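You operate a simulated robot arm through the tools that you are given. There is no shell and no other tool. Be economical: measure what you need, move in short steps, check, and stop when the job is done.

The job below is to be done with a simulated two-armed robot. You get a single attempt, and the scene is never put back.

Task
Take the blue mandrel and leave it on top of the green paperweight. Pick up the green mandrel with one hand, pass it to the other hand and put it on the top of the deep bench. Pull the wash bench flap open. Do these in any order.

It is judged by the outcome, as a careful person would: the job done as asked, and still so three seconds after it is handed in. It fails if anything else is knocked over, pushed out of place, dropped, spilled or broken.

Robot
Two 7-joint arms with two-finger grippers on one trunk, on a base that drives. Base frame: it is fixed to the floor where the robot stands at the start and does not move with it; the origin is under the middle of the robot, x ahead of it, y to its left, z up; the surface under the hand at the start is at about z = 0.85. Units: m, degrees, N and s.
The left shoulder is at the start at [0.06, 0.179, 1.109], the right one opposite. With the tool pointing down near the work surface each hand reaches from about 0.28 to 0.66 m from the robot's upright axis, wherever it stands, measured 20 degrees to its own side. Places, roughly: blue mandrel (3x3x13 cm) [0.5, -0.1, 1]; green mandrel (3x3x13 cm) [0.5, 0, 1]; top of the deep bench [-0.5, -1.4, 0.8]; wash bench flap [0, 4.7, 0.4]. Payload 1.96 kg a hand.
The tool frame of a hand sits at the grasp point between the pads (the TCP): z along the fingers, y along the line on which they close. The tips reach 0.02 m beyond it. Largest opening 0.072 m; the body of the gripper starts 0.038 m behind the TCP.
Orientation is told as [roll, pitch, yaw] about the base's x, y, z axes, in that order, counted from this pose: with the fingers straight down and closing along the base's y, the tool's x points along the base's -x, its y along +y and its z along -z.

Tools
- The arms move only by the tool jog_arm. It takes "left_rows", "right_rows" or both (then of equal length, played together; a hand with none holds still); each is a list of rows, each a list of 7 numbers: the shift along the base's x, y, z in units of 500 mm (1.0 is 500 mm), then the turn, a rotation vector about the base's x, y, z in units of 90 degrees (1.0 is 90 degrees), then the closure in counts, from 0 (fully open) to 255 (shut). In form: [[dx, dy, dz, rx, ry, rz, fingers], ...]. A call has 1 to 12 rows; each row is the pose to reach, as a shift and turn from the pose commanded when the call began. A call with a number of a shift or a turn outside -1 to 1 is refused whole. Each row takes 0.2 s and may step no farther than 0.05 m and 8.6 degrees from the row before; otherwise, or with a gripper value out of range, the whole call is refused. A pose out of reach is approached as far as the arm can. The call stops where the force on the tool passes 40 N (or 10 N more than at its start, if that is more) or the arm is blocked; 0.2 s more then pass. The fingers move at their own pace (about 0.153 m/s each) and stop on an object; they squeeze with about 31 N. The grip force told is the motor's: it shows also when the fingers shut on nothing. Time passes only in rows, and 0.2 s behind the last, so rows that repeat a pose let the fingers close. It gives the time, the measured TCP pose, the force on the tool (base axes), the opening and the grip force at its end, in the units of the frame above (readings bear some noise), with the torque about the TCP (base axes, N m) and any sound that the robot's microphone picked up.
- Cameras (640 x 400 px; columns grow to the right, rows downward): "scene" is now at [0.0199, -0.0089, 1.6505]; the picture's right is [0.04, -1.00, 0.00], its down [-0.81, -0.03, -0.59] and it looks along [0.59, 0.02, -0.81] (base axes); focal length 250 px, centre (320, 200). "left" rides on the left gripper at [0.071, -0.019, -0.082] in its tool frame; the picture's right is [0.26, 0.97, 0.00], its down [-0.67, 0.18, -0.72] and it looks along [-0.69, 0.19, 0.70] (tool axes); focal length 280 px, centre (320, 200). "right" rides on the right gripper at [0.071, 0.019, -0.082] in its tool frame; the picture's right is [-0.26, 0.97, 0.00], its down [-0.67, -0.18, -0.72] and it looks along [-0.69, -0.19, 0.70] (tool axes); focal length 280 px, centre (320, 200). There is no depth. A picture from a camera that has moved, and an enlarged one, comes with that camera's place and axes in the base frame and with its lens. The place of the scene camera against the robot may be out by one fixed shift of up to 0.018 m in any direction.
- camera(camera): a new picture of that camera. It takes no simulated time.
- raise_lower(by): slides the trunk up (or, below 0, down) by that many m; the arms and the scene camera ride with it, the base frame stays. It gives what a move gives, with no picture.
- drive_base(legs): drives the robot by 1 to 6 legs, each [ahead, left, turn to the left] in m, m and degrees, along the robot's own axes; the way and the turn of a leg run together, so that a leg with both is an arc; at most 1.5 m and 180 degrees a leg. The arms and the cameras ride along, it lands a little off, and it stops where it bumps. It gives what a move gives.
- head_to(pan, tilt): turns the head with the scene camera to pan (to the left, within 86 degrees either way) and tilt (down, from -29 to 69), counted from straight ahead of the robot. It gives what a move gives.
- zoom(camera, box): a new picture of the part [left, top, right, bottom] of that camera's present view, enlarged. It takes no simulated time.
- job_done(): hands the job in; it is judged then, once.

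Go step by step. Nothing tells you exact positions but the pictures and the camera data: compare them with the known pose of the tool, close in by small moves and look again before you grip or let go. The budget is 165 turns and 130 pictures, counting those below and the enlarged ones. Unless the task says otherwise, let go and move clear before handing in.

The tools are called as name(argument=value, ...) on one line, values as JSON. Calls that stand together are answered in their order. jog_arm: Moves the arms, as the interface text tells. Its arguments: {"type":"object","properties":{"left_rows":{"type":"array","items":{"type":"array","items":{"type":"number"}}},"right_rows":{"type":"array","items":{"type":"array","items":{"type":"number"}}}},"required":[]} The other tools are called the same way: raise_lower (by) slides the trunk up or down; drive_base (legs) drives the base; head_to (pan, tilt) turns the head that bears the scene camera; camera (camera) takes a picture; zoom (camera, box) takes an enlarged picture of a part of a camera's view; job_done () hands the job in.

At the start:

```text
t: 0.0
left_position: [0.3702, 0.1557, 1.1385]
left_tcp_rot: [0.1, 0.0, -0.1]
left_contact_force: [0.4, -0.4, 0.6]
left_moment: [-0.03, 0.03, 0.02]
left_width: 0.072
left_grasp_force: 0.1
right_position: [0.3565, -0.1854, 1.1307]
right_tcp_rot: [0.0, 0.0, 0.0]
right_contact_force: [0.1, 0.1, 0.0]
right_moment: [-0.03, -0.02, -0.03]
right_width: 0.0718
right_grasp_force: 0.0
trunk travel left (down, up): [-0.754, 0.236]
robot x, y, heading: [-0.0003, -0.0011, -0.0]
head pan, tilt: [2.1, 53.7]
```

scene: 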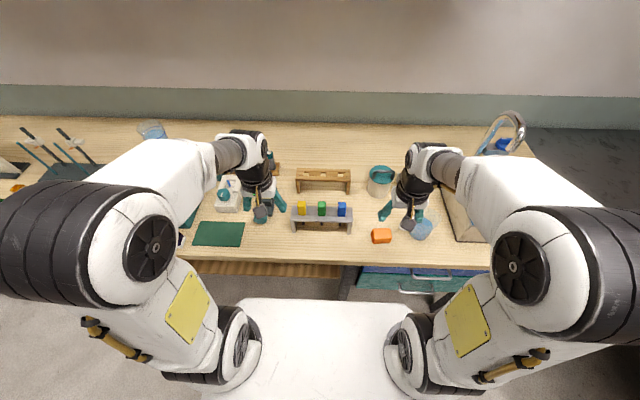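
right: 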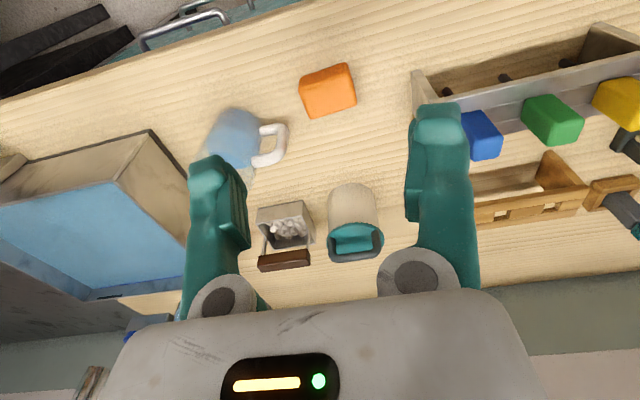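
left: 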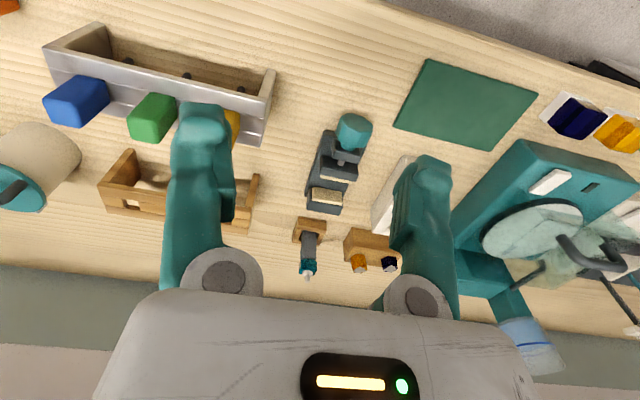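

I see a grey rack with yellow, green and blue mandrels ahead; I need a closer look at the rack and for the green paperweight.

zoom(camera="scene", box=[160, 120, 480, 320])

zoom(camera="scene", box=[270, 160, 390, 235])

```text
2.00 times, centred on (320, 220) of scene
camera zoom: at [0.0199, -0.0089, 1.6505], right [0.04, -1.0, 0.0], down [-0.81, -0.03, -0.59], along [0.59, 0.02, -0.81], focal length 500 px, centre (320, 160)
```

zoom: 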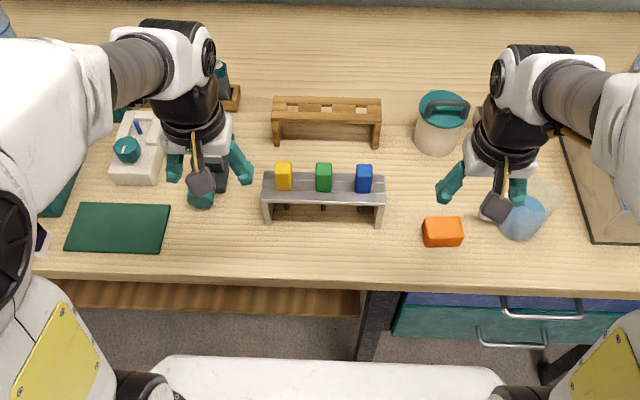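

```text
5.33 times, centred on (330, 198) of scene
camera zoom: at [0.0199, -0.0089, 1.6505], right [0.04, -1.0, 0.0], down [-0.81, -0.03, -0.59], along [0.59, 0.02, -0.81], focal length 1335 px, centre (267, 213)
```

zoom: 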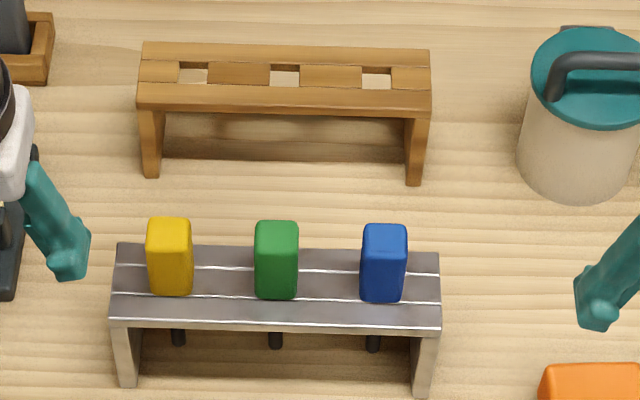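

The mandrels stand in a steel rack with their dark shanks through it. I don't see a green paperweight yet, so I look around with the head.

head_to(pan=60, tilt=35)

camera(camera="scene")

head_to(pan=-60, tilt=35)

camera(camera="scene")

head_to(pan=0, tilt=25)

camera(camera="scene")

```text
t: 1.3
left_position: [0.371, 0.1547, 1.1387]
left_tcp_rot: [0.0, 0.0, -0.1]
left_contact_force: [-0.4, 0.1, -0.3]
left_moment: [0.01, -0.01, 0.01]
left_width: 0.0719
left_grasp_force: 0.1
right_position: [0.3564, -0.1844, 1.1329]
right_tcp_rot: [-0.1, 0.0, 0.0]
right_contact_force: [-0.2, -0.2, 0.0]
right_moment: [0.0, -0.01, -0.01]
right_width: 0.0721
right_grasp_force: 0.1
trunk travel left (down, up): [-0.754, 0.236]
robot x, y, heading: [-0.0026, -0.0014, 0.1]
head pan, tilt: [60.0, 35.0]
```

```text
124 pictures are left
camera scene: at [-0.0094, 0.0646, 1.6771], right [0.87, -0.5, 0.0], down [-0.29, -0.5, -0.82], along [0.41, 0.71, -0.57], focal length 250 px, centre (320, 200)
```

scene: 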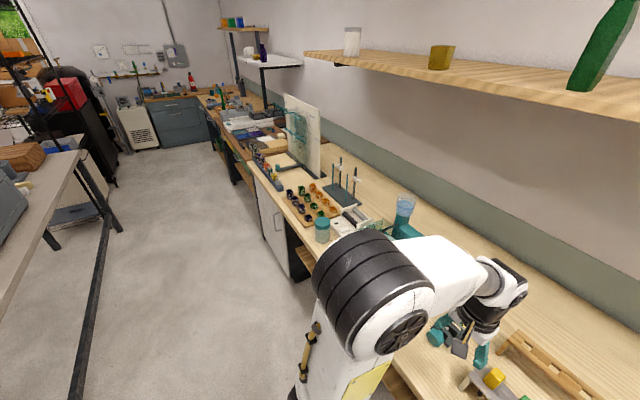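

```text
t: 3.3
left_position: [0.3697, 0.1542, 1.139]
left_tcp_rot: [0.0, 0.0, 0.0]
left_contact_force: [0.0, 0.3, 0.2]
left_moment: [0.02, 0.0, 0.02]
left_width: 0.0719
left_grasp_force: 0.0
right_position: [0.3556, -0.1848, 1.1324]
right_tcp_rot: [0.0, -0.1, -0.1]
right_contact_force: [-0.3, -0.6, 0.0]
right_moment: [-0.02, -0.02, -0.01]
right_width: 0.0721
right_grasp_force: 0.1
trunk travel left (down, up): [-0.754, 0.236]
robot x, y, heading: [0.0031, -0.0013, -0.2]
head pan, tilt: [-60.0, 35.0]
```

```text
123 pictures are left
camera scene: at [-0.0094, -0.0878, 1.6771], right [-0.87, -0.5, 0.0], down [-0.29, 0.5, -0.82], along [0.41, -0.71, -0.57], focal length 250 px, centre (320, 200)
```

scene: 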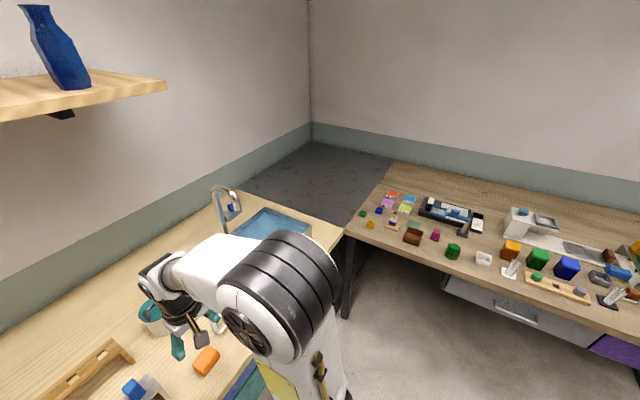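

```text
t: 4.6
left_position: [0.3696, 0.1556, 1.139]
left_tcp_rot: [-0.1, 0.0, 0.0]
left_contact_force: [0.7, 0.0, -0.2]
left_moment: [-0.02, -0.02, 0.03]
left_width: 0.0719
left_grasp_force: 0.0
right_position: [0.3568, -0.1847, 1.132]
right_tcp_rot: [0.0, 0.0, 0.1]
right_contact_force: [-1.0, 0.3, -0.4]
right_moment: [0.01, -0.03, 0.03]
right_width: 0.072
right_grasp_force: 0.0
trunk travel left (down, up): [-0.754, 0.236]
robot x, y, heading: [-0.001, -0.0023, -0.1]
head pan, tilt: [0.0, 25.0]
```

```text
122 pictures are left
camera scene: at [0.0386, -0.0117, 1.6929], right [0.0, -1.0, 0.0], down [-0.42, 0.0, -0.91], along [0.91, 0.0, -0.42], focal length 250 px, centre (320, 200)
```

scene: 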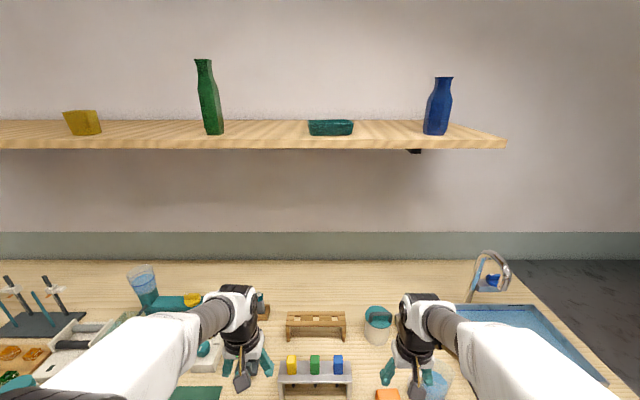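

The bench on the right should be the deep bench and bears several coloured blocks. I look closer there and further right and left.

head_to(pan=-80, tilt=30)

zoom(camera="scene", box=[160, 100, 480, 300])

camera(camera="scene")

head_to(pan=80, tilt=20)

camera(camera="scene")

zoom(camera="scene", box=[240, 80, 480, 230])

```text
t: 6.1
left_position: [0.3708, 0.1565, 1.1401]
left_tcp_rot: [0.0, 0.0, 0.0]
left_contact_force: [0.9, -1.4, -0.8]
left_moment: [-0.01, 0.0, -0.03]
left_width: 0.0718
left_grasp_force: 0.1
right_position: [0.3558, -0.1849, 1.1333]
right_tcp_rot: [0.0, 0.0, 0.0]
right_contact_force: [0.4, 0.4, -0.6]
right_moment: [0.01, 0.01, 0.03]
right_width: 0.0718
right_grasp_force: 0.0
trunk travel left (down, up): [-0.754, 0.236]
robot x, y, heading: [0.0032, -0.0025, 0.1]
head pan, tilt: [-80.0, 30.0]
```

```text
2.00 times, centred on (320, 200) of scene
camera zoom: at [-0.0377, -0.1007, 1.6849], right [-0.98, -0.17, 0.0], down [-0.09, 0.49, -0.87], along [0.15, -0.85, -0.5], focal length 500 px, centre (320, 200)
```

zoom: 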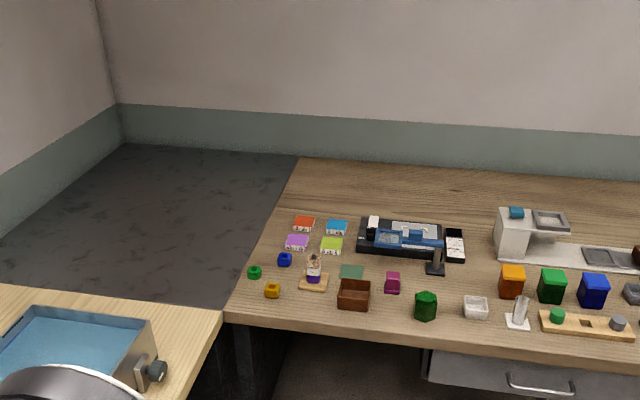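

```text
120 pictures are left
camera scene: at [-0.0377, -0.1007, 1.6849], right [-0.98, -0.17, 0.0], down [-0.09, 0.49, -0.87], along [0.15, -0.85, -0.5], focal length 250 px, centre (320, 200)
```

scene: 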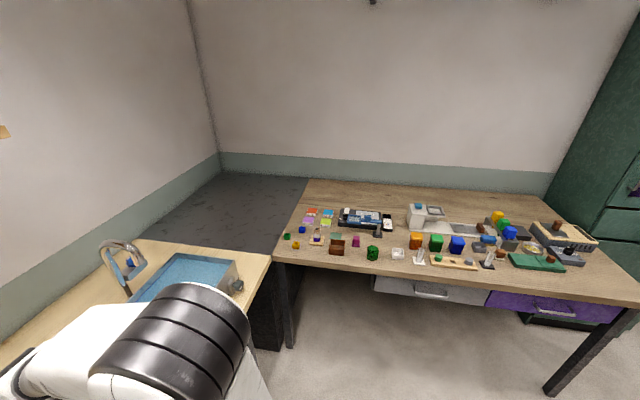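

```text
t: 8.6
left_position: [0.3709, 0.1556, 1.1396]
left_tcp_rot: [0.0, 0.0, 0.0]
left_contact_force: [-0.6, -0.4, 0.4]
left_moment: [0.01, -0.02, -0.03]
left_width: 0.0722
left_grasp_force: 0.0
right_position: [0.3554, -0.1846, 1.1312]
right_tcp_rot: [0.0, 0.0, 0.0]
right_contact_force: [0.0, -0.2, -1.2]
right_moment: [0.0, 0.02, 0.03]
right_width: 0.0718
right_grasp_force: 0.0
trunk travel left (down, up): [-0.754, 0.236]
robot x, y, heading: [-0.0012, -0.0012, 0.0]
head pan, tilt: [80.0, 20.0]
```

```text
119 pictures are left
camera scene: at [-0.0373, 0.0801, 1.701], right [0.98, -0.17, 0.0], down [-0.06, -0.34, -0.94], along [0.16, 0.93, -0.34], focal length 250 px, centre (320, 200)
```

scene: 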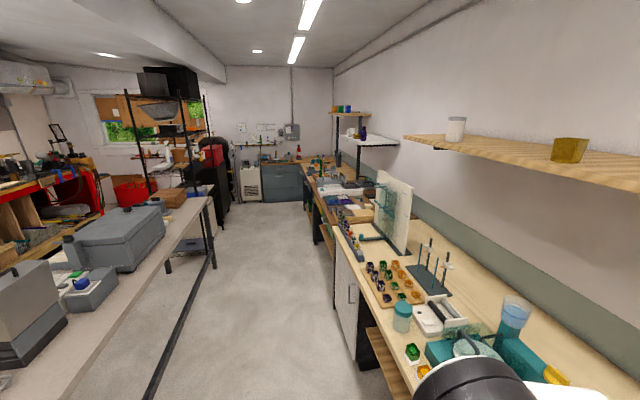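

```text
2.67 times, centred on (360, 155) of scene
camera zoom: at [-0.0373, 0.0801, 1.701], right [0.98, -0.17, 0.0], down [-0.06, -0.34, -0.94], along [0.16, 0.93, -0.34], focal length 667 px, centre (213, 320)
```

zoom: 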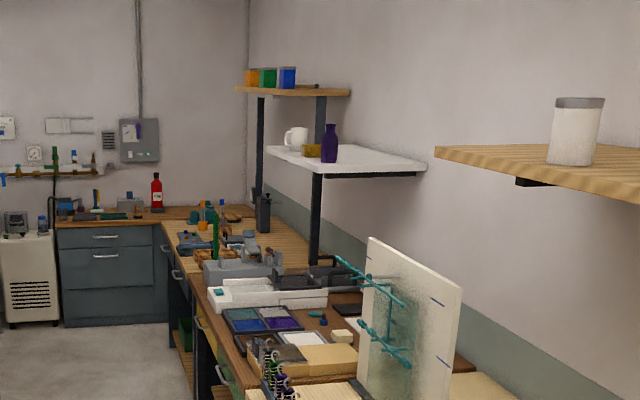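

The green paperweight is probably on the deep bench (green cube or hex block there); I'll check it when I drive over. First I bring the right hand above the green mandrel (about [0.49, 0, 0.99] top) with the left hand moving aside.

jog_arm(right_rows=[[0.04, 0.07, 0, 0, 0, 0, 0], [0.08, 0.14, 0, 0, 0, 0, 0], [0.12, 0.21, -0.02, 0, 0, 0, 0], [0.16, 0.28, -0.04, 0, 0, 0, 0], [0.19, 0.36, -0.06, 0, 0, 0, 0]], left_rows=[[-0.02, 0.06, 0, 0, 0, 0, 0], [-0.04, 0.12, 0, 0, 0, 0, 0], [-0.06, 0.18, 0, 0, 0, 0, 0], [-0.06, 0.22, 0, 0, 0, 0, 0], [-0.06, 0.24, 0, 0, 0, 0, 0]])

head_to(pan=0, tilt=55)

camera(camera="right")

camera(camera="scene")

```text
t: 9.8
left_position: [0.3398, 0.2758, 1.1375]
left_tcp_rot: [0.0, 0.1, 0.0]
left_contact_force: [-0.3, 0.1, -0.4]
left_moment: [0.01, -0.02, 0.02]
left_width: 0.0721
left_grasp_force: 0.0
right_position: [0.4418, -0.0336, 1.11]
right_tcp_rot: [0.1, -0.4, 0.1]
right_contact_force: [-0.5, -0.2, 0.2]
right_moment: [0.05, 0.01, 0.0]
right_width: 0.0719
right_grasp_force: 0.0
right hand out of reach, approached as far as the arm can: row 5
trunk travel left (down, up): [-0.754, 0.236]
robot x, y, heading: [-0.0039, 0.0015, 0.0]
head pan, tilt: [80.0, 20.0]
```

```text
t: 11.3
left_position: [0.3396, 0.2751, 1.1385]
left_tcp_rot: [0.0, 0.0, 0.0]
left_contact_force: [-0.4, 0.6, -1.0]
left_moment: [-0.04, 0.01, 0.01]
left_width: 0.0718
left_grasp_force: 0.2
right_position: [0.4429, -0.0343, 1.1089]
right_tcp_rot: [0.1, -0.3, 0.0]
right_contact_force: [0.2, -0.3, 0.4]
right_moment: [0.02, 0.02, 0.0]
right_width: 0.072
right_grasp_force: 0.2
trunk travel left (down, up): [-0.754, 0.236]
robot x, y, heading: [-0.0012, 0.0011, -0.0]
head pan, tilt: [0.0, 55.0]
```

```text
117 pictures are left
camera right: at [0.3714, -0.0147, 1.1901], right [0.26, 0.97, 0.0], down [0.67, -0.18, 0.72], along [0.69, -0.19, -0.7], focal length 280 px, centre (320, 200)
```

right: 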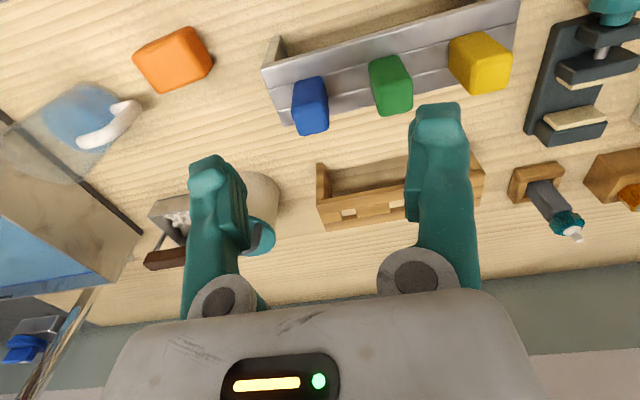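

```text
116 pictures are left
camera scene: at [0.0187, -0.0114, 1.6489], right [0.0, -1.0, 0.0], down [-0.82, 0.0, -0.57], along [0.57, 0.0, -0.82], focal length 250 px, centre (320, 200)
```

scene: 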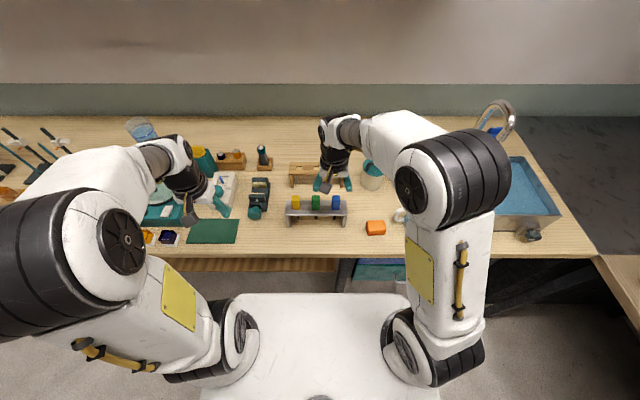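

The right hand can't reach the green mandrel across the body, so I drive 0.12 m to the left; the rack is then well within the right hand's region.

drive_base(legs=[[0, 0.12, 0]])

jog_arm(right_rows=[[0.02, -0.04, 0, 0, 0, 0, 0], [0.06, -0.1, -0.0, 0, 0, 0, 0], [0.08, -0.16, -0.0, 0, 0, 0, 0]])

camera(camera="right")

```text
t: 12.5
left_position: [0.3379, 0.3969, 1.1387]
left_tcp_rot: [0.0, 0.0, 0.3]
left_contact_force: [-0.2, 0.5, -0.1]
left_moment: [0.0, -0.01, -0.03]
left_width: 0.0722
left_grasp_force: 0.1
right_position: [0.442, 0.0868, 1.1095]
right_tcp_rot: [0.1, -0.2, 0.2]
right_contact_force: [-0.5, -0.1, -0.6]
right_moment: [0.04, -0.02, 0.04]
right_width: 0.0719
right_grasp_force: 0.1
trunk travel left (down, up): [-0.754, 0.236]
robot x, y, heading: [0.0013, 0.1177, 0.4]
head pan, tilt: [0.0, 55.0]
```

```text
t: 13.3
left_position: [0.3392, 0.396, 1.1378]
left_tcp_rot: [0.1, 0.0, 0.1]
left_contact_force: [0.2, 0.5, 1.2]
left_moment: [-0.03, 0.0, -0.03]
left_width: 0.072
left_grasp_force: 0.0
right_position: [0.4632, 0.0471, 1.1066]
right_tcp_rot: [0.2, -0.5, 0.2]
right_contact_force: [-0.3, 0.3, 0.4]
right_moment: [0.0, 0.0, 0.0]
right_width: 0.0723
right_grasp_force: 0.0
right hand out of reach, approached as far as the arm can: row 2, 3
trunk travel left (down, up): [-0.754, 0.236]
robot x, y, heading: [0.0, 0.1198, 0.5]
head pan, tilt: [0.0, 55.0]
```

```text
115 pictures are left
camera right: at [0.3927, 0.0654, 1.1873], right [0.26, 0.97, 0.01], down [0.67, -0.18, 0.72], along [0.7, -0.18, -0.69], focal length 280 px, centre (320, 200)
```

right: 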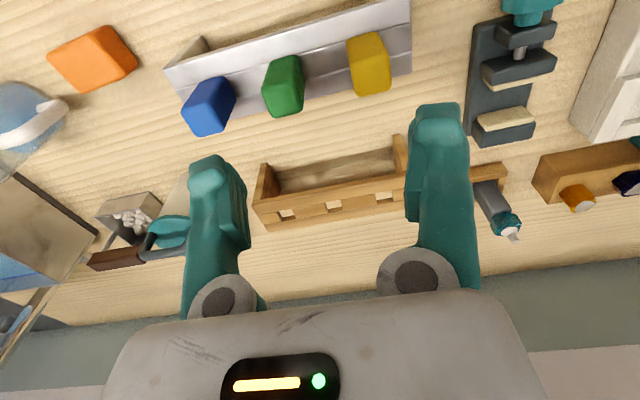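

The limit seems to come from the height of the wrist over the shoulder, so I raise the trunk and then lower the hand over the green mandrel (about [0.484, 0.012]).

raise_lower(by=0.18)

jog_arm(right_rows=[[0, 0, -0.08, 0, 0, 0, 0], [0.0, -0.02, -0.16, 0, 0, 0, 0], [0.02, -0.04, -0.24, 0, 0, 0, 0], [0.04, -0.07, -0.32, 0, 0, 0, 0], [0.04, -0.07, -0.38, 0, 0, 0, 60]])

camera(camera="right")

```text
t: 15.3
left_position: [0.3388, 0.3955, 1.3175]
left_tcp_rot: [0.0, 0.0, 0.2]
left_contact_force: [0.3, 0.3, -0.5]
left_moment: [0.0, 0.04, 0.04]
left_width: 0.072
left_grasp_force: 0.0
right_position: [0.4644, 0.0454, 1.2879]
right_tcp_rot: [0.2, -0.5, 0.3]
right_contact_force: [0.2, 0.0, 0.0]
right_moment: [-0.01, 0.0, 0.0]
right_width: 0.072
right_grasp_force: 0.2
trunk travel left (down, up): [-0.934, 0.056]
robot x, y, heading: [-0.0021, 0.1148, 0.2]
head pan, tilt: [0.0, 55.0]
```

```text
t: 16.5
left_position: [0.3395, 0.3954, 1.3188]
left_tcp_rot: [-0.1, 0.1, 0.2]
left_contact_force: [-0.3, 0.5, -0.5]
left_moment: [0.01, -0.04, -0.02]
left_width: 0.0722
left_grasp_force: 0.1
right_position: [0.4819, 0.0105, 1.0942]
right_tcp_rot: [0.2, -0.5, 0.2]
right_contact_force: [0.7, -0.3, -0.2]
right_moment: [0.0, -0.02, -0.01]
right_width: 0.0552
right_grasp_force: 0.1
trunk travel left (down, up): [-0.934, 0.056]
robot x, y, heading: [0.0016, 0.1174, 0.2]
head pan, tilt: [0.0, 55.0]
```

```text
114 pictures are left
camera right: at [0.4105, 0.0306, 1.1756], right [0.26, 0.97, 0.01], down [0.67, -0.18, 0.72], along [0.7, -0.18, -0.69], focal length 280 px, centre (320, 200)
```

right: 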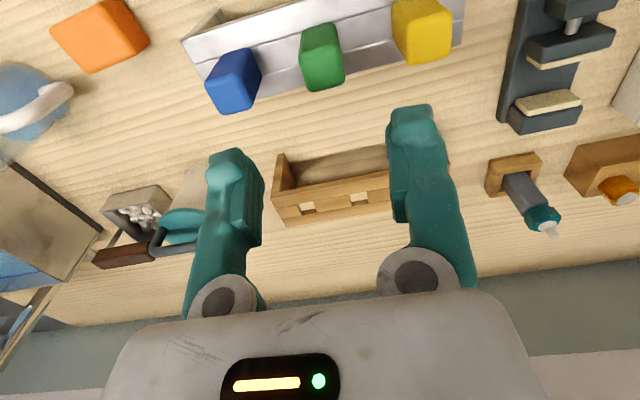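

zoom(camera="right", box=[240, 0, 400, 100])

```text
4.00 times, centred on (320, 50) of right
camera zoom: at [0.4105, 0.0306, 1.1756], right [0.26, 0.97, 0.01], down [0.67, -0.18, 0.72], along [0.7, -0.18, -0.69], focal length 1122 px, centre (320, 800)
```

zoom: 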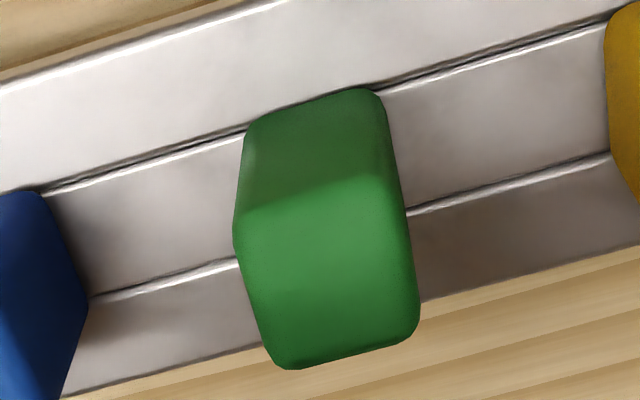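

The hand stands over the green mandrel (top about z 0.986). I lower to grip its upper part, still open at 55 mm.

jog_arm(right_rows=[[0.002, 0.004, -0.08, 0, 0, 0, 60], [0.002, 0.004, -0.16, 0, 0, 0, 60], [0.002, 0.004, -0.21, 0, 0, 0, 60]])

camera(camera="right")

camera(camera="scene")

```text
t: 17.3
left_position: [0.3393, 0.3967, 1.3196]
left_tcp_rot: [0.0, -0.1, 0.2]
left_contact_force: [0.3, 0.1, -0.2]
left_moment: [-0.03, -0.03, -0.01]
left_width: 0.0723
left_grasp_force: 0.1
right_position: [0.4827, 0.014, 0.9934]
right_tcp_rot: [0.2, -0.5, 0.2]
right_contact_force: [-0.9, 0.3, -0.4]
right_moment: [-0.01, -0.01, 0.01]
right_width: 0.0552
right_grasp_force: 0.1
trunk travel left (down, up): [-0.934, 0.056]
robot x, y, heading: [-0.0011, 0.1207, 0.3]
head pan, tilt: [0.0, 55.0]
```

```text
112 pictures are left
camera right: at [0.412, 0.0324, 1.073], right [0.26, 0.97, 0.01], down [0.67, -0.18, 0.72], along [0.7, -0.18, -0.69], focal length 280 px, centre (320, 200)
```

right: 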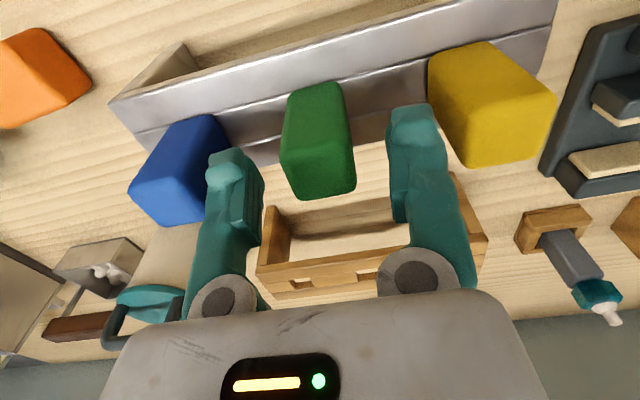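

```text
111 pictures are left
camera scene: at [0.0181, 0.1085, 1.8289], right [0.0, -1.0, 0.0], down [-0.82, 0.0, -0.57], along [0.57, 0.0, -0.82], focal length 250 px, centre (320, 200)
```

scene: 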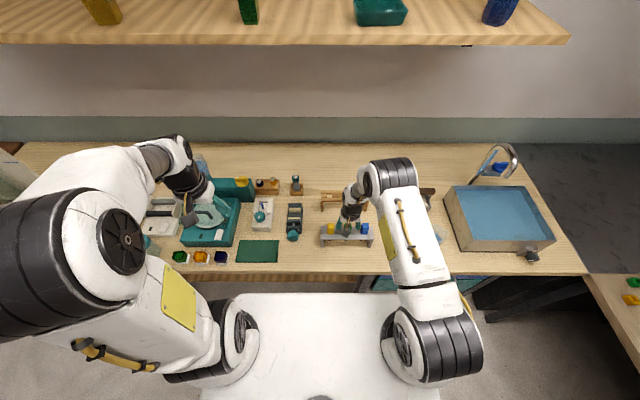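

Green lies between the fingers; I go down 25 mm and close.

jog_arm(right_rows=[[0, 0, -0.025, 0, 0, 0, 60], [0, 0, -0.05, 0, 0, 0, 60], [0, 0, -0.05, 0, 0, 0, 255], [0, 0, -0.05, 0, 0, 0, 255], [0, 0, -0.05, 0, 0, 0, 255]])

camera(camera="right")

```text
t: 18.5
left_position: [0.3392, 0.3958, 1.3177]
left_tcp_rot: [0.0, 0.1, 0.2]
left_contact_force: [-0.5, 0.4, -0.7]
left_moment: [0.01, -0.01, -0.02]
left_width: 0.0719
left_grasp_force: 0.0
right_position: [0.4837, 0.0132, 0.968]
right_tcp_rot: [0.2, -0.5, 0.3]
right_contact_force: [0.3, -0.2, 1.4]
right_moment: [-0.02, -0.01, 0.02]
right_width: 0.0256
right_grasp_force: 31.0
trunk travel left (down, up): [-0.934, 0.056]
robot x, y, heading: [-0.0002, 0.1211, 0.4]
head pan, tilt: [0.0, 55.0]
```

```text
110 pictures are left
camera right: at [0.4127, 0.0317, 1.0477], right [0.26, 0.97, 0.01], down [0.67, -0.18, 0.72], along [0.7, -0.18, -0.69], focal length 280 px, centre (320, 200)
```

right: 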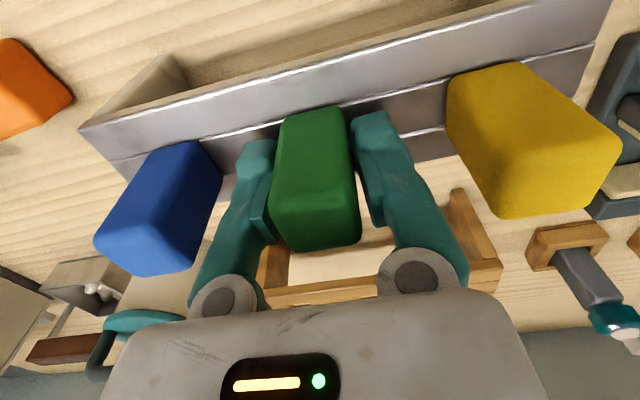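

Held firmly (25.6 mm wide). I lift it straight up out of the rack.

jog_arm(right_rows=[[0, 0, 0.04, 0, 0, 0, 255], [0, 0, 0.1, 0, 0, 0, 255], [0, 0, 0.18, 0, 0, 0, 255], [0, 0, 0.26, 0, 0, 0, 255], [0, 0, 0.34, 0, 0, 0, 255], [-0.04, 0.06, 0.36, 0, 0, 0, 255], [-0.08, 0.12, 0.38, 0, 0, 0, 255]])

camera(camera="right")

camera(camera="scene")

```text
t: 20.1
left_position: [0.3386, 0.398, 1.3165]
left_tcp_rot: [0.0, 0.0, 0.2]
left_contact_force: [-0.6, -0.8, 0.0]
left_moment: [-0.02, -0.01, 0.01]
left_width: 0.0721
left_grasp_force: 0.0
right_position: [0.4423, 0.0793, 1.1577]
right_tcp_rot: [0.1, -0.5, 0.3]
right_contact_force: [0.8, 1.0, -1.0]
right_moment: [0.0, 0.01, -0.02]
right_width: 0.0257
right_grasp_force: 31.1
trunk travel left (down, up): [-0.934, 0.056]
robot x, y, heading: [-0.0033, 0.1222, 0.2]
head pan, tilt: [0.0, 55.0]
```

```text
109 pictures are left
camera right: at [0.3718, 0.0982, 1.2375], right [0.26, 0.97, 0.0], down [0.67, -0.18, 0.72], along [0.7, -0.18, -0.69], focal length 280 px, centre (320, 200)
```

right: 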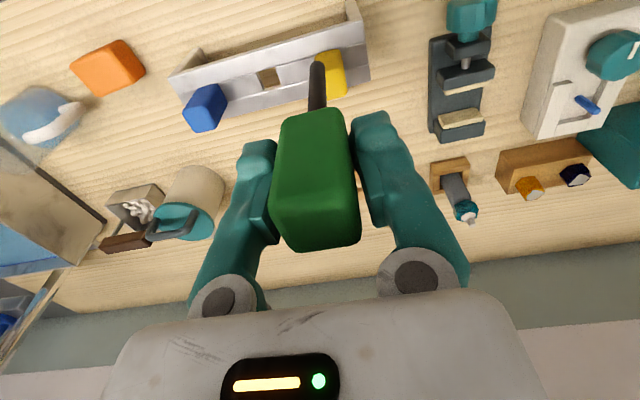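

```text
108 pictures are left
camera scene: at [0.0171, 0.1105, 1.8289], right [0.0, -1.0, 0.0], down [-0.82, 0.0, -0.57], along [0.57, 0.0, -0.82], focal length 250 px, centre (320, 200)
```

scene: 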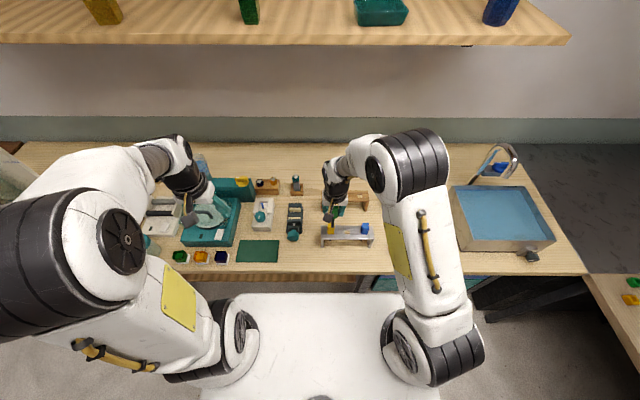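

Green is lifted, with a thin black shank about 8 cm long below the head. I move the right hand out a little and turn the left hand so its fingers point forward, to take the shank from behind.

jog_arm(left_rows=[[0, 0, -0.06, 0, -0.09, 0, 0], [-0.02, 0, -0.12, 0, -0.18, 0, 0], [-0.04, 0, -0.18, 0, -0.27, 0, 0], [-0.04, 0, -0.24, 0, -0.36, 0, 0], [-0.04, 0, -0.3, 0, -0.45, 0, 0], [-0.04, 0, -0.34, 0, -0.54, 0, 0], [-0.04, 0, -0.38, 0, -0.63, 0, 0], [-0.04, 0, -0.42, 0, -0.72, 0, 0], [-0.04, -0.0, -0.44, 0, -0.8, 0, 0]], right_rows=[[0.03, 0.01, 0, 0, 0, 0, 255], [0.06, 0.02, 0, 0, 0, 0, 255], [0.09, 0.02, -0.02, 0, 0, 0, 255], [0.11, 0.03, -0.04, 0, 0, 0, 255], [0.11, 0.03, -0.04, 0, 0, 0, 255], [0.11, 0.03, -0.04, 0, 0, 0, 255], [0.11, 0.03, -0.04, 0, 0, 0, 255], [0.11, 0.03, -0.04, 0, 0, 0, 255], [0.11, 0.03, -0.04, 0, 0, 0, 255]])

camera(camera="scene")

camera(camera="left")

```text
t: 22.1
left_position: [0.3515, 0.4906, 1.2612]
left_tcp_rot: [-5.4, -70.2, 4.0]
left_contact_force: [-0.2, -0.5, -0.3]
left_moment: [-0.01, 0.01, -0.05]
left_width: 0.0716
left_grasp_force: 0.1
left hand out of reach, approached as far as the arm can: row 3, 4, 5, 6, 7, 8, 9
right_position: [0.4982, 0.0904, 1.1358]
right_tcp_rot: [0.1, -0.6, 0.2]
right_contact_force: [-0.1, 0.5, -0.9]
right_moment: [0.01, 0.0, 0.0]
right_width: 0.0256
right_grasp_force: 31.2
trunk travel left (down, up): [-0.934, 0.056]
robot x, y, heading: [0.0003, 0.1177, 0.0]
head pan, tilt: [0.0, 55.0]
```

```text
107 pictures are left
camera scene: at [0.0153, 0.1108, 1.8289], right [0.0, -1.0, 0.0], down [-0.82, 0.0, -0.57], along [0.57, 0.0, -0.82], focal length 250 px, centre (320, 200)
```

scene: 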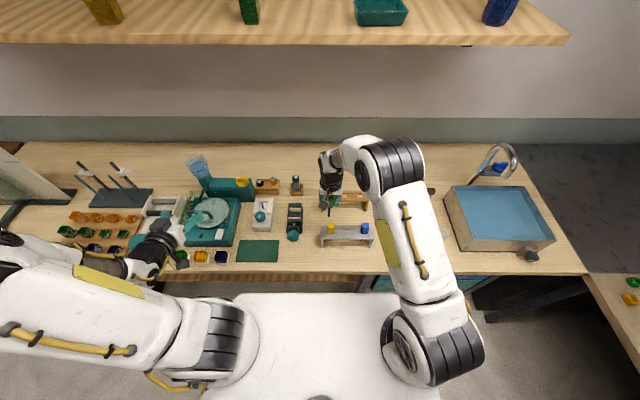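

```text
106 pictures are left
camera left: at [0.251, 0.4723, 1.2236], right [-0.07, 0.96, -0.28], down [-0.44, 0.22, 0.87], along [0.89, 0.18, 0.41], focal length 280 px, centre (320, 200)
```

left: 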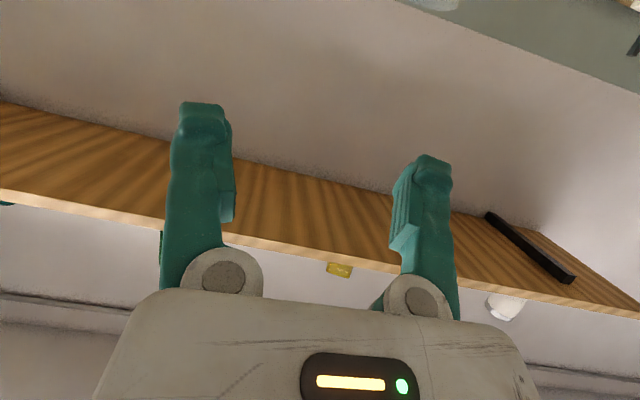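

The left hand was too close to the body; I bring it forward and inward to where that pose is reachable.

jog_arm(left_rows=[[0.04, -0.06, -0.04, 0, 0, 0, 0], [0.08, -0.12, -0.08, 0, 0, 0, 0], [0.1, -0.18, -0.13, 0, 0, 0, 0], [0.11, -0.25, -0.18, 0, 0, 0, 0], [0.12, -0.32, -0.22, 0, 0, 0, 0], [0.12, -0.4, -0.26, 0, 0, 0, 0], [0.12, -0.47, -0.3, 0.02, -0.01, -0.02, 0], [0.12, -0.54, -0.32, 0.04, -0.02, -0.03, 0]])

camera(camera="left")

camera(camera="scene")

```text
t: 23.9
left_position: [0.4681, 0.3278, 1.2866]
left_tcp_rot: [6.9, -70.6, -10.5]
left_contact_force: [0.0, -0.4, 0.3]
left_moment: [-0.05, -0.01, 0.0]
left_width: 0.072
left_grasp_force: 0.1
left hand out of reach, approached as far as the arm can: row 1, 2, 3, 4, 5, 6, 7, 8
right_position: [0.5012, 0.0866, 1.135]
right_tcp_rot: [0.2, -0.5, 0.2]
right_contact_force: [0.9, 0.8, -0.9]
right_moment: [0.03, 0.01, 0.04]
right_width: 0.0254
right_grasp_force: 31.2
trunk travel left (down, up): [-0.934, 0.056]
robot x, y, heading: [0.002, 0.1211, 0.2]
head pan, tilt: [0.0, 55.0]
```

```text
105 pictures are left
camera left: at [0.3666, 0.3166, 1.248], right [-0.02, 0.98, -0.21], down [-0.44, 0.18, 0.88], along [0.9, 0.11, 0.43], focal length 280 px, centre (320, 200)
```

left: 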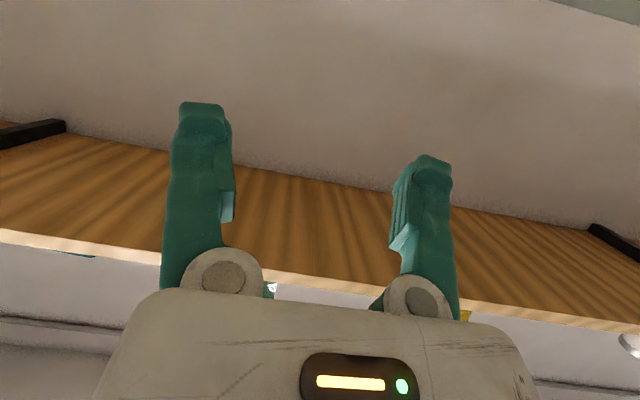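

```text
104 pictures are left
camera scene: at [0.0195, 0.1059, 1.8289], right [0.0, -1.0, 0.0], down [-0.82, 0.0, -0.57], along [0.57, 0.0, -0.82], focal length 250 px, centre (320, 200)
```

scene: 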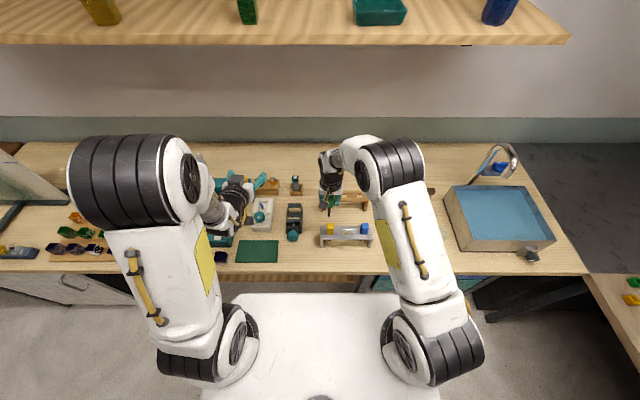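

Fingers-forward poses are poor for this arm. New plan: tilt the right hand so the mandrel points to the left with its shank nearly horizontal, and take the shank with the left hand from above (yawed 90°); first the left goes back to fingers-down.

jog_arm(left_rows=[[-0.02, 0.01, 0, 0, 0.087, 0, 0], [-0.04, 0.02, 0, 0, 0.174, 0, 0], [-0.06, 0.03, 0, 0, 0.261, 0, 0], [-0.08, 0.04, 0, 0, 0.348, 0, 0], [-0.1, 0.05, 0, 0, 0.435, 0, 0], [-0.1, 0.06, 0, 0, 0.522, 0, 0], [-0.1, 0.06, 0, 0, 0.609, 0, 0], [-0.1, 0.06, 0, 0, 0.696, 0, 0], [-0.1, 0.06, 0, 0, 0.78, 0, 0]], right_rows=[[0, -0.02, 0.0, 0.08, 0, 0, 255], [0, -0.04, 0.0, 0.16, 0, 0, 255], [0, -0.06, 0.0, 0.24, 0, 0, 255], [0, -0.08, 0.0, 0.32, 0, 0, 255], [0, -0.1, 0.0, 0.4, 0, 0, 255], [0, -0.1, 0.0, 0.48, 0, 0, 255], [0, -0.1, 0.0, 0.56, 0, 0, 255], [0, -0.1, 0.0, 0.64, 0, 0, 255], [0, -0.1, 0.0, 0.72, 0, 0, 255]])

camera(camera="scene")

```text
t: 25.9
left_position: [0.4241, 0.3676, 1.2798]
left_tcp_rot: [-3.0, -0.4, -3.4]
left_contact_force: [0.5, 1.0, 0.3]
left_moment: [-0.02, 0.0, 0.02]
left_width: 0.072
left_grasp_force: 0.0
left hand out of reach, approached as far as the arm can: row 5
right_position: [0.5012, 0.0368, 1.1362]
right_tcp_rot: [65.2, -0.4, -0.4]
right_contact_force: [-0.3, -0.2, -0.5]
right_moment: [-0.02, 0.0, 0.01]
right_width: 0.0258
right_grasp_force: 30.8
trunk travel left (down, up): [-0.934, 0.056]
robot x, y, heading: [0.0001, 0.1189, 0.3]
head pan, tilt: [0.0, 55.0]
```

```text
103 pictures are left
camera scene: at [0.0205, 0.1077, 1.8289], right [0.0, -1.0, 0.0], down [-0.82, 0.0, -0.57], along [0.57, 0.0, -0.82], focal length 250 px, centre (320, 200)
```

scene: 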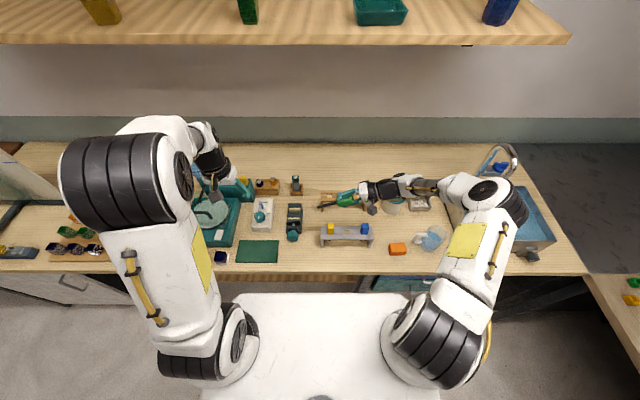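

The sideways tilt works well on the right arm. I complete it to nearly horizontal and yaw the left hand by -90°.

jog_arm(left_rows=[[0, 0, 0, 0, 0, -0.09, 0], [0, 0, 0, 0, 0, -0.18, 0], [0, 0, 0, 0, 0, -0.27, 0], [0, 0, 0, 0, 0, -0.36, 0], [0, 0, 0, 0, 0, -0.45, 0], [0, 0, 0, 0, 0, -0.54, 0], [0, 0, 0, 0, 0, -0.63, 0], [0, 0, 0, 0, 0, -0.72, 0], [0, 0, 0, 0, 0, -0.81, 0], [0, 0, 0, 0, 0, -0.89, 0], [0, 0, 0, 0, 0, -0.96, 0]], right_rows=[[0, 0, 0, 0.06, 0, 0, 255], [0, 0, 0, 0.12, 0, 0, 255], [0, 0, 0, 0.18, 0, 0, 255], [0, 0, 0, 0.24, 0, 0, 255], [0, 0, 0, 0.26, 0, 0, 255], [0, 0, 0, 0.26, 0, 0, 255], [0, 0, 0, 0.26, 0, 0, 255], [0, 0, 0, 0.26, 0, 0, 255], [0, 0, 0, 0.26, 0, 0, 255], [0, 0, 0, 0.26, 0, 0, 255], [0, 0, 0, 0.26, 0, 0, 255]])

camera(camera="left")

camera(camera="scene")

```text
t: 28.3
left_position: [0.423, 0.3703, 1.2804]
left_tcp_rot: [-3.1, -0.5, -90.1]
left_contact_force: [-0.1, -0.4, -0.1]
left_moment: [0.01, 0.04, 0.0]
left_width: 0.072
left_grasp_force: 0.1
right_position: [0.4999, 0.0366, 1.1363]
right_tcp_rot: [73.1, -0.3, -0.4]
right_contact_force: [-0.6, 0.3, -0.1]
right_moment: [0.01, 0.02, 0.01]
right_width: 0.0256
right_grasp_force: 31.2
right hand out of reach, approached as far as the arm can: row 3, 4, 5, 6, 7, 8, 9, 10, 11
trunk travel left (down, up): [-0.934, 0.056]
robot x, y, heading: [-0.0001, 0.1188, 0.1]
head pan, tilt: [0.0, 55.0]
```

```text
102 pictures are left
camera left: at [0.4095, 0.4414, 1.3627], right [0.96, 0.26, -0.05], down [0.22, -0.67, 0.71], along [0.15, -0.7, -0.7], focal length 280 px, centre (320, 200)
```

left: 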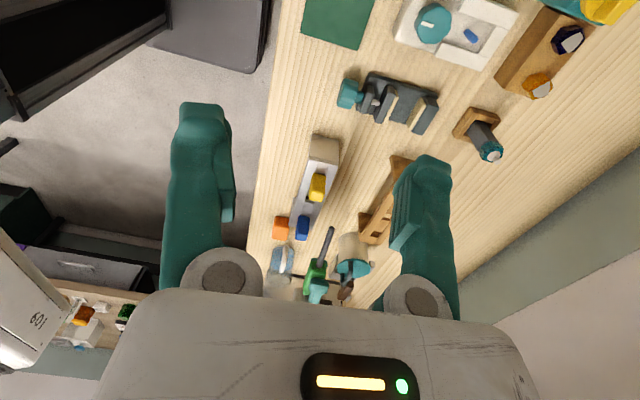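

```text
101 pictures are left
camera scene: at [0.0186, 0.1082, 1.8289], right [0.0, -1.0, 0.0], down [-0.82, 0.0, -0.57], along [0.57, 0.0, -0.82], focal length 250 px, centre (320, 200)
```

scene: 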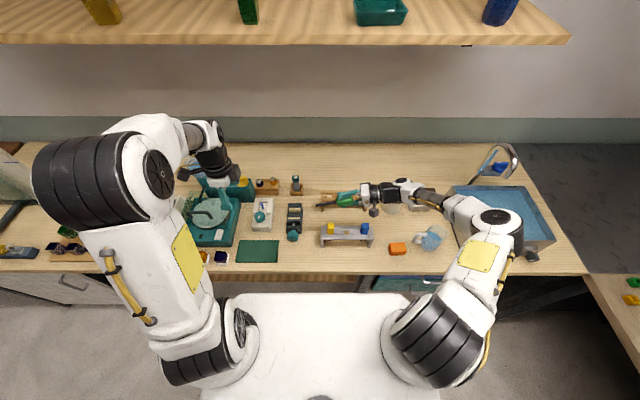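

Both hands are in usable poses (right tilted 73°, shank sloping slightly down to the left). I bring the left hand over the shank at about [0.50, 0.104].

jog_arm(left_rows=[[0.02, -0.08, 0, 0.01, 0, 0, 0], [0.05, -0.15, -0.02, 0.02, 0, 0, 0], [0.08, -0.22, -0.05, 0.033, 0, 0, 0], [0.11, -0.3, -0.08, 0.033, 0, 0, 0], [0.14, -0.38, -0.11, 0.033, 0, 0, 0], [0.15, -0.46, -0.13, 0.033, 0, 0, 0], [0.154, -0.532, -0.14, 0.033, 0, 0, 0]])

camera(camera="left")

camera(camera="scene")

```text
t: 29.9
left_position: [0.4956, 0.1724, 1.2212]
left_tcp_rot: [-2.8, 2.2, -89.8]
left_contact_force: [-0.1, 0.1, 0.4]
left_moment: [-0.05, -0.01, -0.01]
left_width: 0.0719
left_grasp_force: 0.2
left hand out of reach, approached as far as the arm can: row 6, 7
right_position: [0.5003, 0.0378, 1.1377]
right_tcp_rot: [73.0, -0.5, -0.4]
right_contact_force: [1.0, 0.3, -0.4]
right_moment: [-0.02, -0.04, -0.02]
right_width: 0.0259
right_grasp_force: 31.1
trunk travel left (down, up): [-0.934, 0.056]
robot x, y, heading: [0.0009, 0.1172, -0.0]
head pan, tilt: [0.0, 55.0]
```

```text
100 pictures are left
camera left: at [0.4806, 0.2407, 1.3061], right [0.96, 0.27, -0.04], down [0.22, -0.7, 0.68], along [0.16, -0.66, -0.73], focal length 280 px, centre (320, 200)
```

left: 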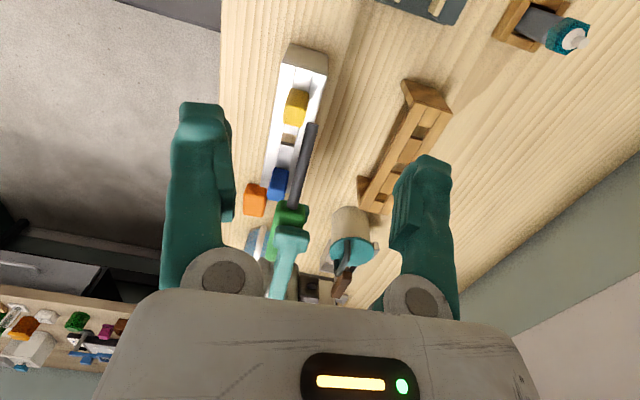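

```text
99 pictures are left
camera scene: at [0.0183, 0.1099, 1.8289], right [0.0, -1.0, 0.0], down [-0.82, 0.0, -0.57], along [0.57, 0.0, -0.82], focal length 250 px, centre (320, 200)
```

scene: 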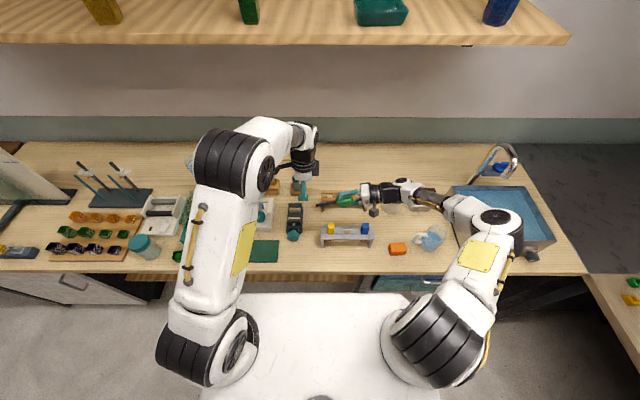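

The left hand is at its limit, so I bring the mandrel towards it: right hand 6 cm left and 4 cm back, and the left follows in x.

jog_arm(right_rows=[[-0.03, 0.03, 0, 0, 0, 0, 255], [-0.06, 0.07, 0, 0, 0, 0, 255], [-0.08, 0.11, 0, 0, 0, 0, 255]], left_rows=[[-0.03, 0, 0, 0.01, -0.01, 0, 0], [-0.05, -0.01, 0, 0.02, -0.02, 0, 0], [-0.07, -0.02, 0, 0.03, -0.025, 0, 0]])

camera(camera="left")

```text
t: 30.7
left_position: [0.4589, 0.1612, 1.2218]
left_tcp_rot: [-0.7, 5.1, -89.6]
left_contact_force: [-1.0, -0.2, -0.5]
left_moment: [0.01, -0.03, 0.0]
left_width: 0.0721
left_grasp_force: 0.0
right_position: [0.4609, 0.0922, 1.1362]
right_tcp_rot: [73.2, -0.3, -0.4]
right_contact_force: [-1.4, 0.4, 0.3]
right_moment: [-0.01, -0.03, -0.03]
right_width: 0.0256
right_grasp_force: 30.6
trunk travel left (down, up): [-0.934, 0.056]
robot x, y, heading: [-0.0007, 0.1195, 0.2]
head pan, tilt: [0.0, 55.0]
```

```text
98 pictures are left
camera left: at [0.4408, 0.2246, 1.3098], right [0.96, 0.27, 0.01], down [0.2, -0.73, 0.65], along [0.18, -0.62, -0.76], focal length 280 px, centre (320, 200)
```

left: 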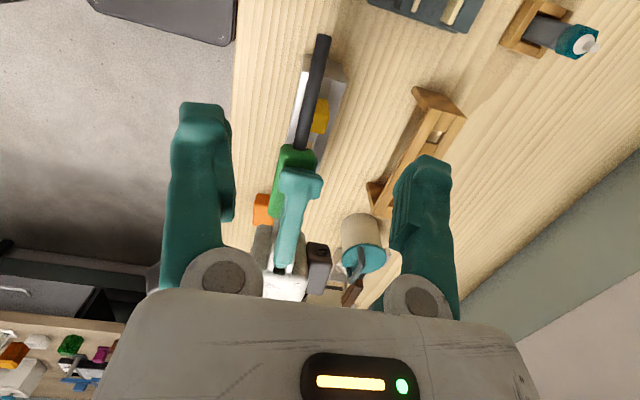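

The shank is centred and in view; I tilt the left hand perpendicular to it and come down to 5 cm short.

jog_arm(left_rows=[[-0.004, 0.01, -0.02, -0.07, 0, 0, 0], [-0.004, 0.02, -0.05, -0.14, 0, 0, 0], [-0.004, 0.02, -0.094, -0.21, 0, 0, 0]])

camera(camera="left")

```text
t: 31.5
left_position: [0.458, 0.1726, 1.175]
left_tcp_rot: [-1.0, -13.9, -89.6]
left_contact_force: [-0.4, -0.1, -0.5]
left_moment: [0.0, 0.0, 0.01]
left_width: 0.0718
left_grasp_force: 0.0
right_position: [0.4608, 0.0922, 1.1353]
right_tcp_rot: [72.9, -0.2, -0.5]
right_contact_force: [-0.6, 0.9, -1.0]
right_moment: [0.0, -0.01, 0.02]
right_width: 0.0256
right_grasp_force: 31.3
trunk travel left (down, up): [-0.934, 0.056]
robot x, y, heading: [0.0008, 0.1172, 0.3]
head pan, tilt: [0.0, 55.0]
```

```text
97 pictures are left
camera left: at [0.4399, 0.2614, 1.2366], right [0.96, 0.26, -0.08], down [0.2, -0.48, 0.85], along [0.18, -0.84, -0.51], focal length 280 px, centre (320, 200)
```

left: 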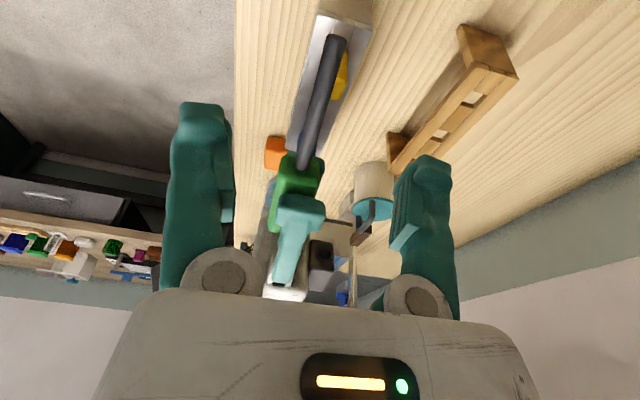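

Well aligned. I advance 5 cm along the fingers, take a look, then close.

jog_arm(left_rows=[[0, -0.008, -0.033, 0, 0, 0, 0], [0, -0.016, -0.066, 0, 0, 0, 0], [0, -0.024, -0.097, 0, 0, 0, 0]])

camera(camera="left")

```text
t: 32.3
left_position: [0.4561, 0.1594, 1.125]
left_tcp_rot: [-0.7, -14.0, -89.7]
left_contact_force: [0.0, 0.4, 0.0]
left_moment: [0.03, -0.01, 0.01]
left_width: 0.072
left_grasp_force: 0.1
right_position: [0.4594, 0.0926, 1.1374]
right_tcp_rot: [73.2, -0.3, -0.3]
right_contact_force: [0.3, -0.1, -0.8]
right_moment: [0.0, 0.02, -0.02]
right_width: 0.0258
right_grasp_force: 30.5
trunk travel left (down, up): [-0.934, 0.056]
robot x, y, heading: [-0.0044, 0.1178, 0.3]
head pan, tilt: [0.0, 55.0]
```

```text
96 pictures are left
camera left: at [0.4385, 0.248, 1.188], right [0.96, 0.26, -0.08], down [0.2, -0.48, 0.85], along [0.18, -0.84, -0.52], focal length 280 px, centre (320, 200)
```

left: 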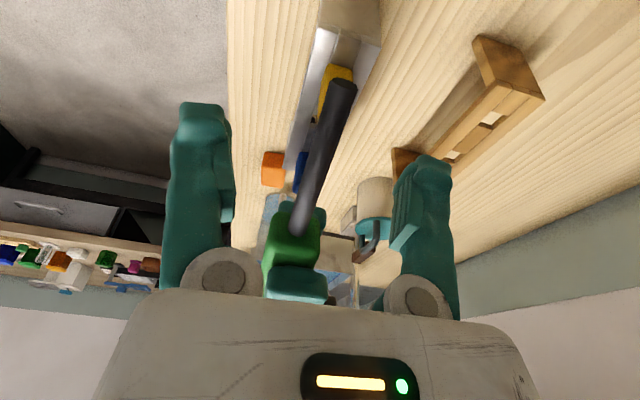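

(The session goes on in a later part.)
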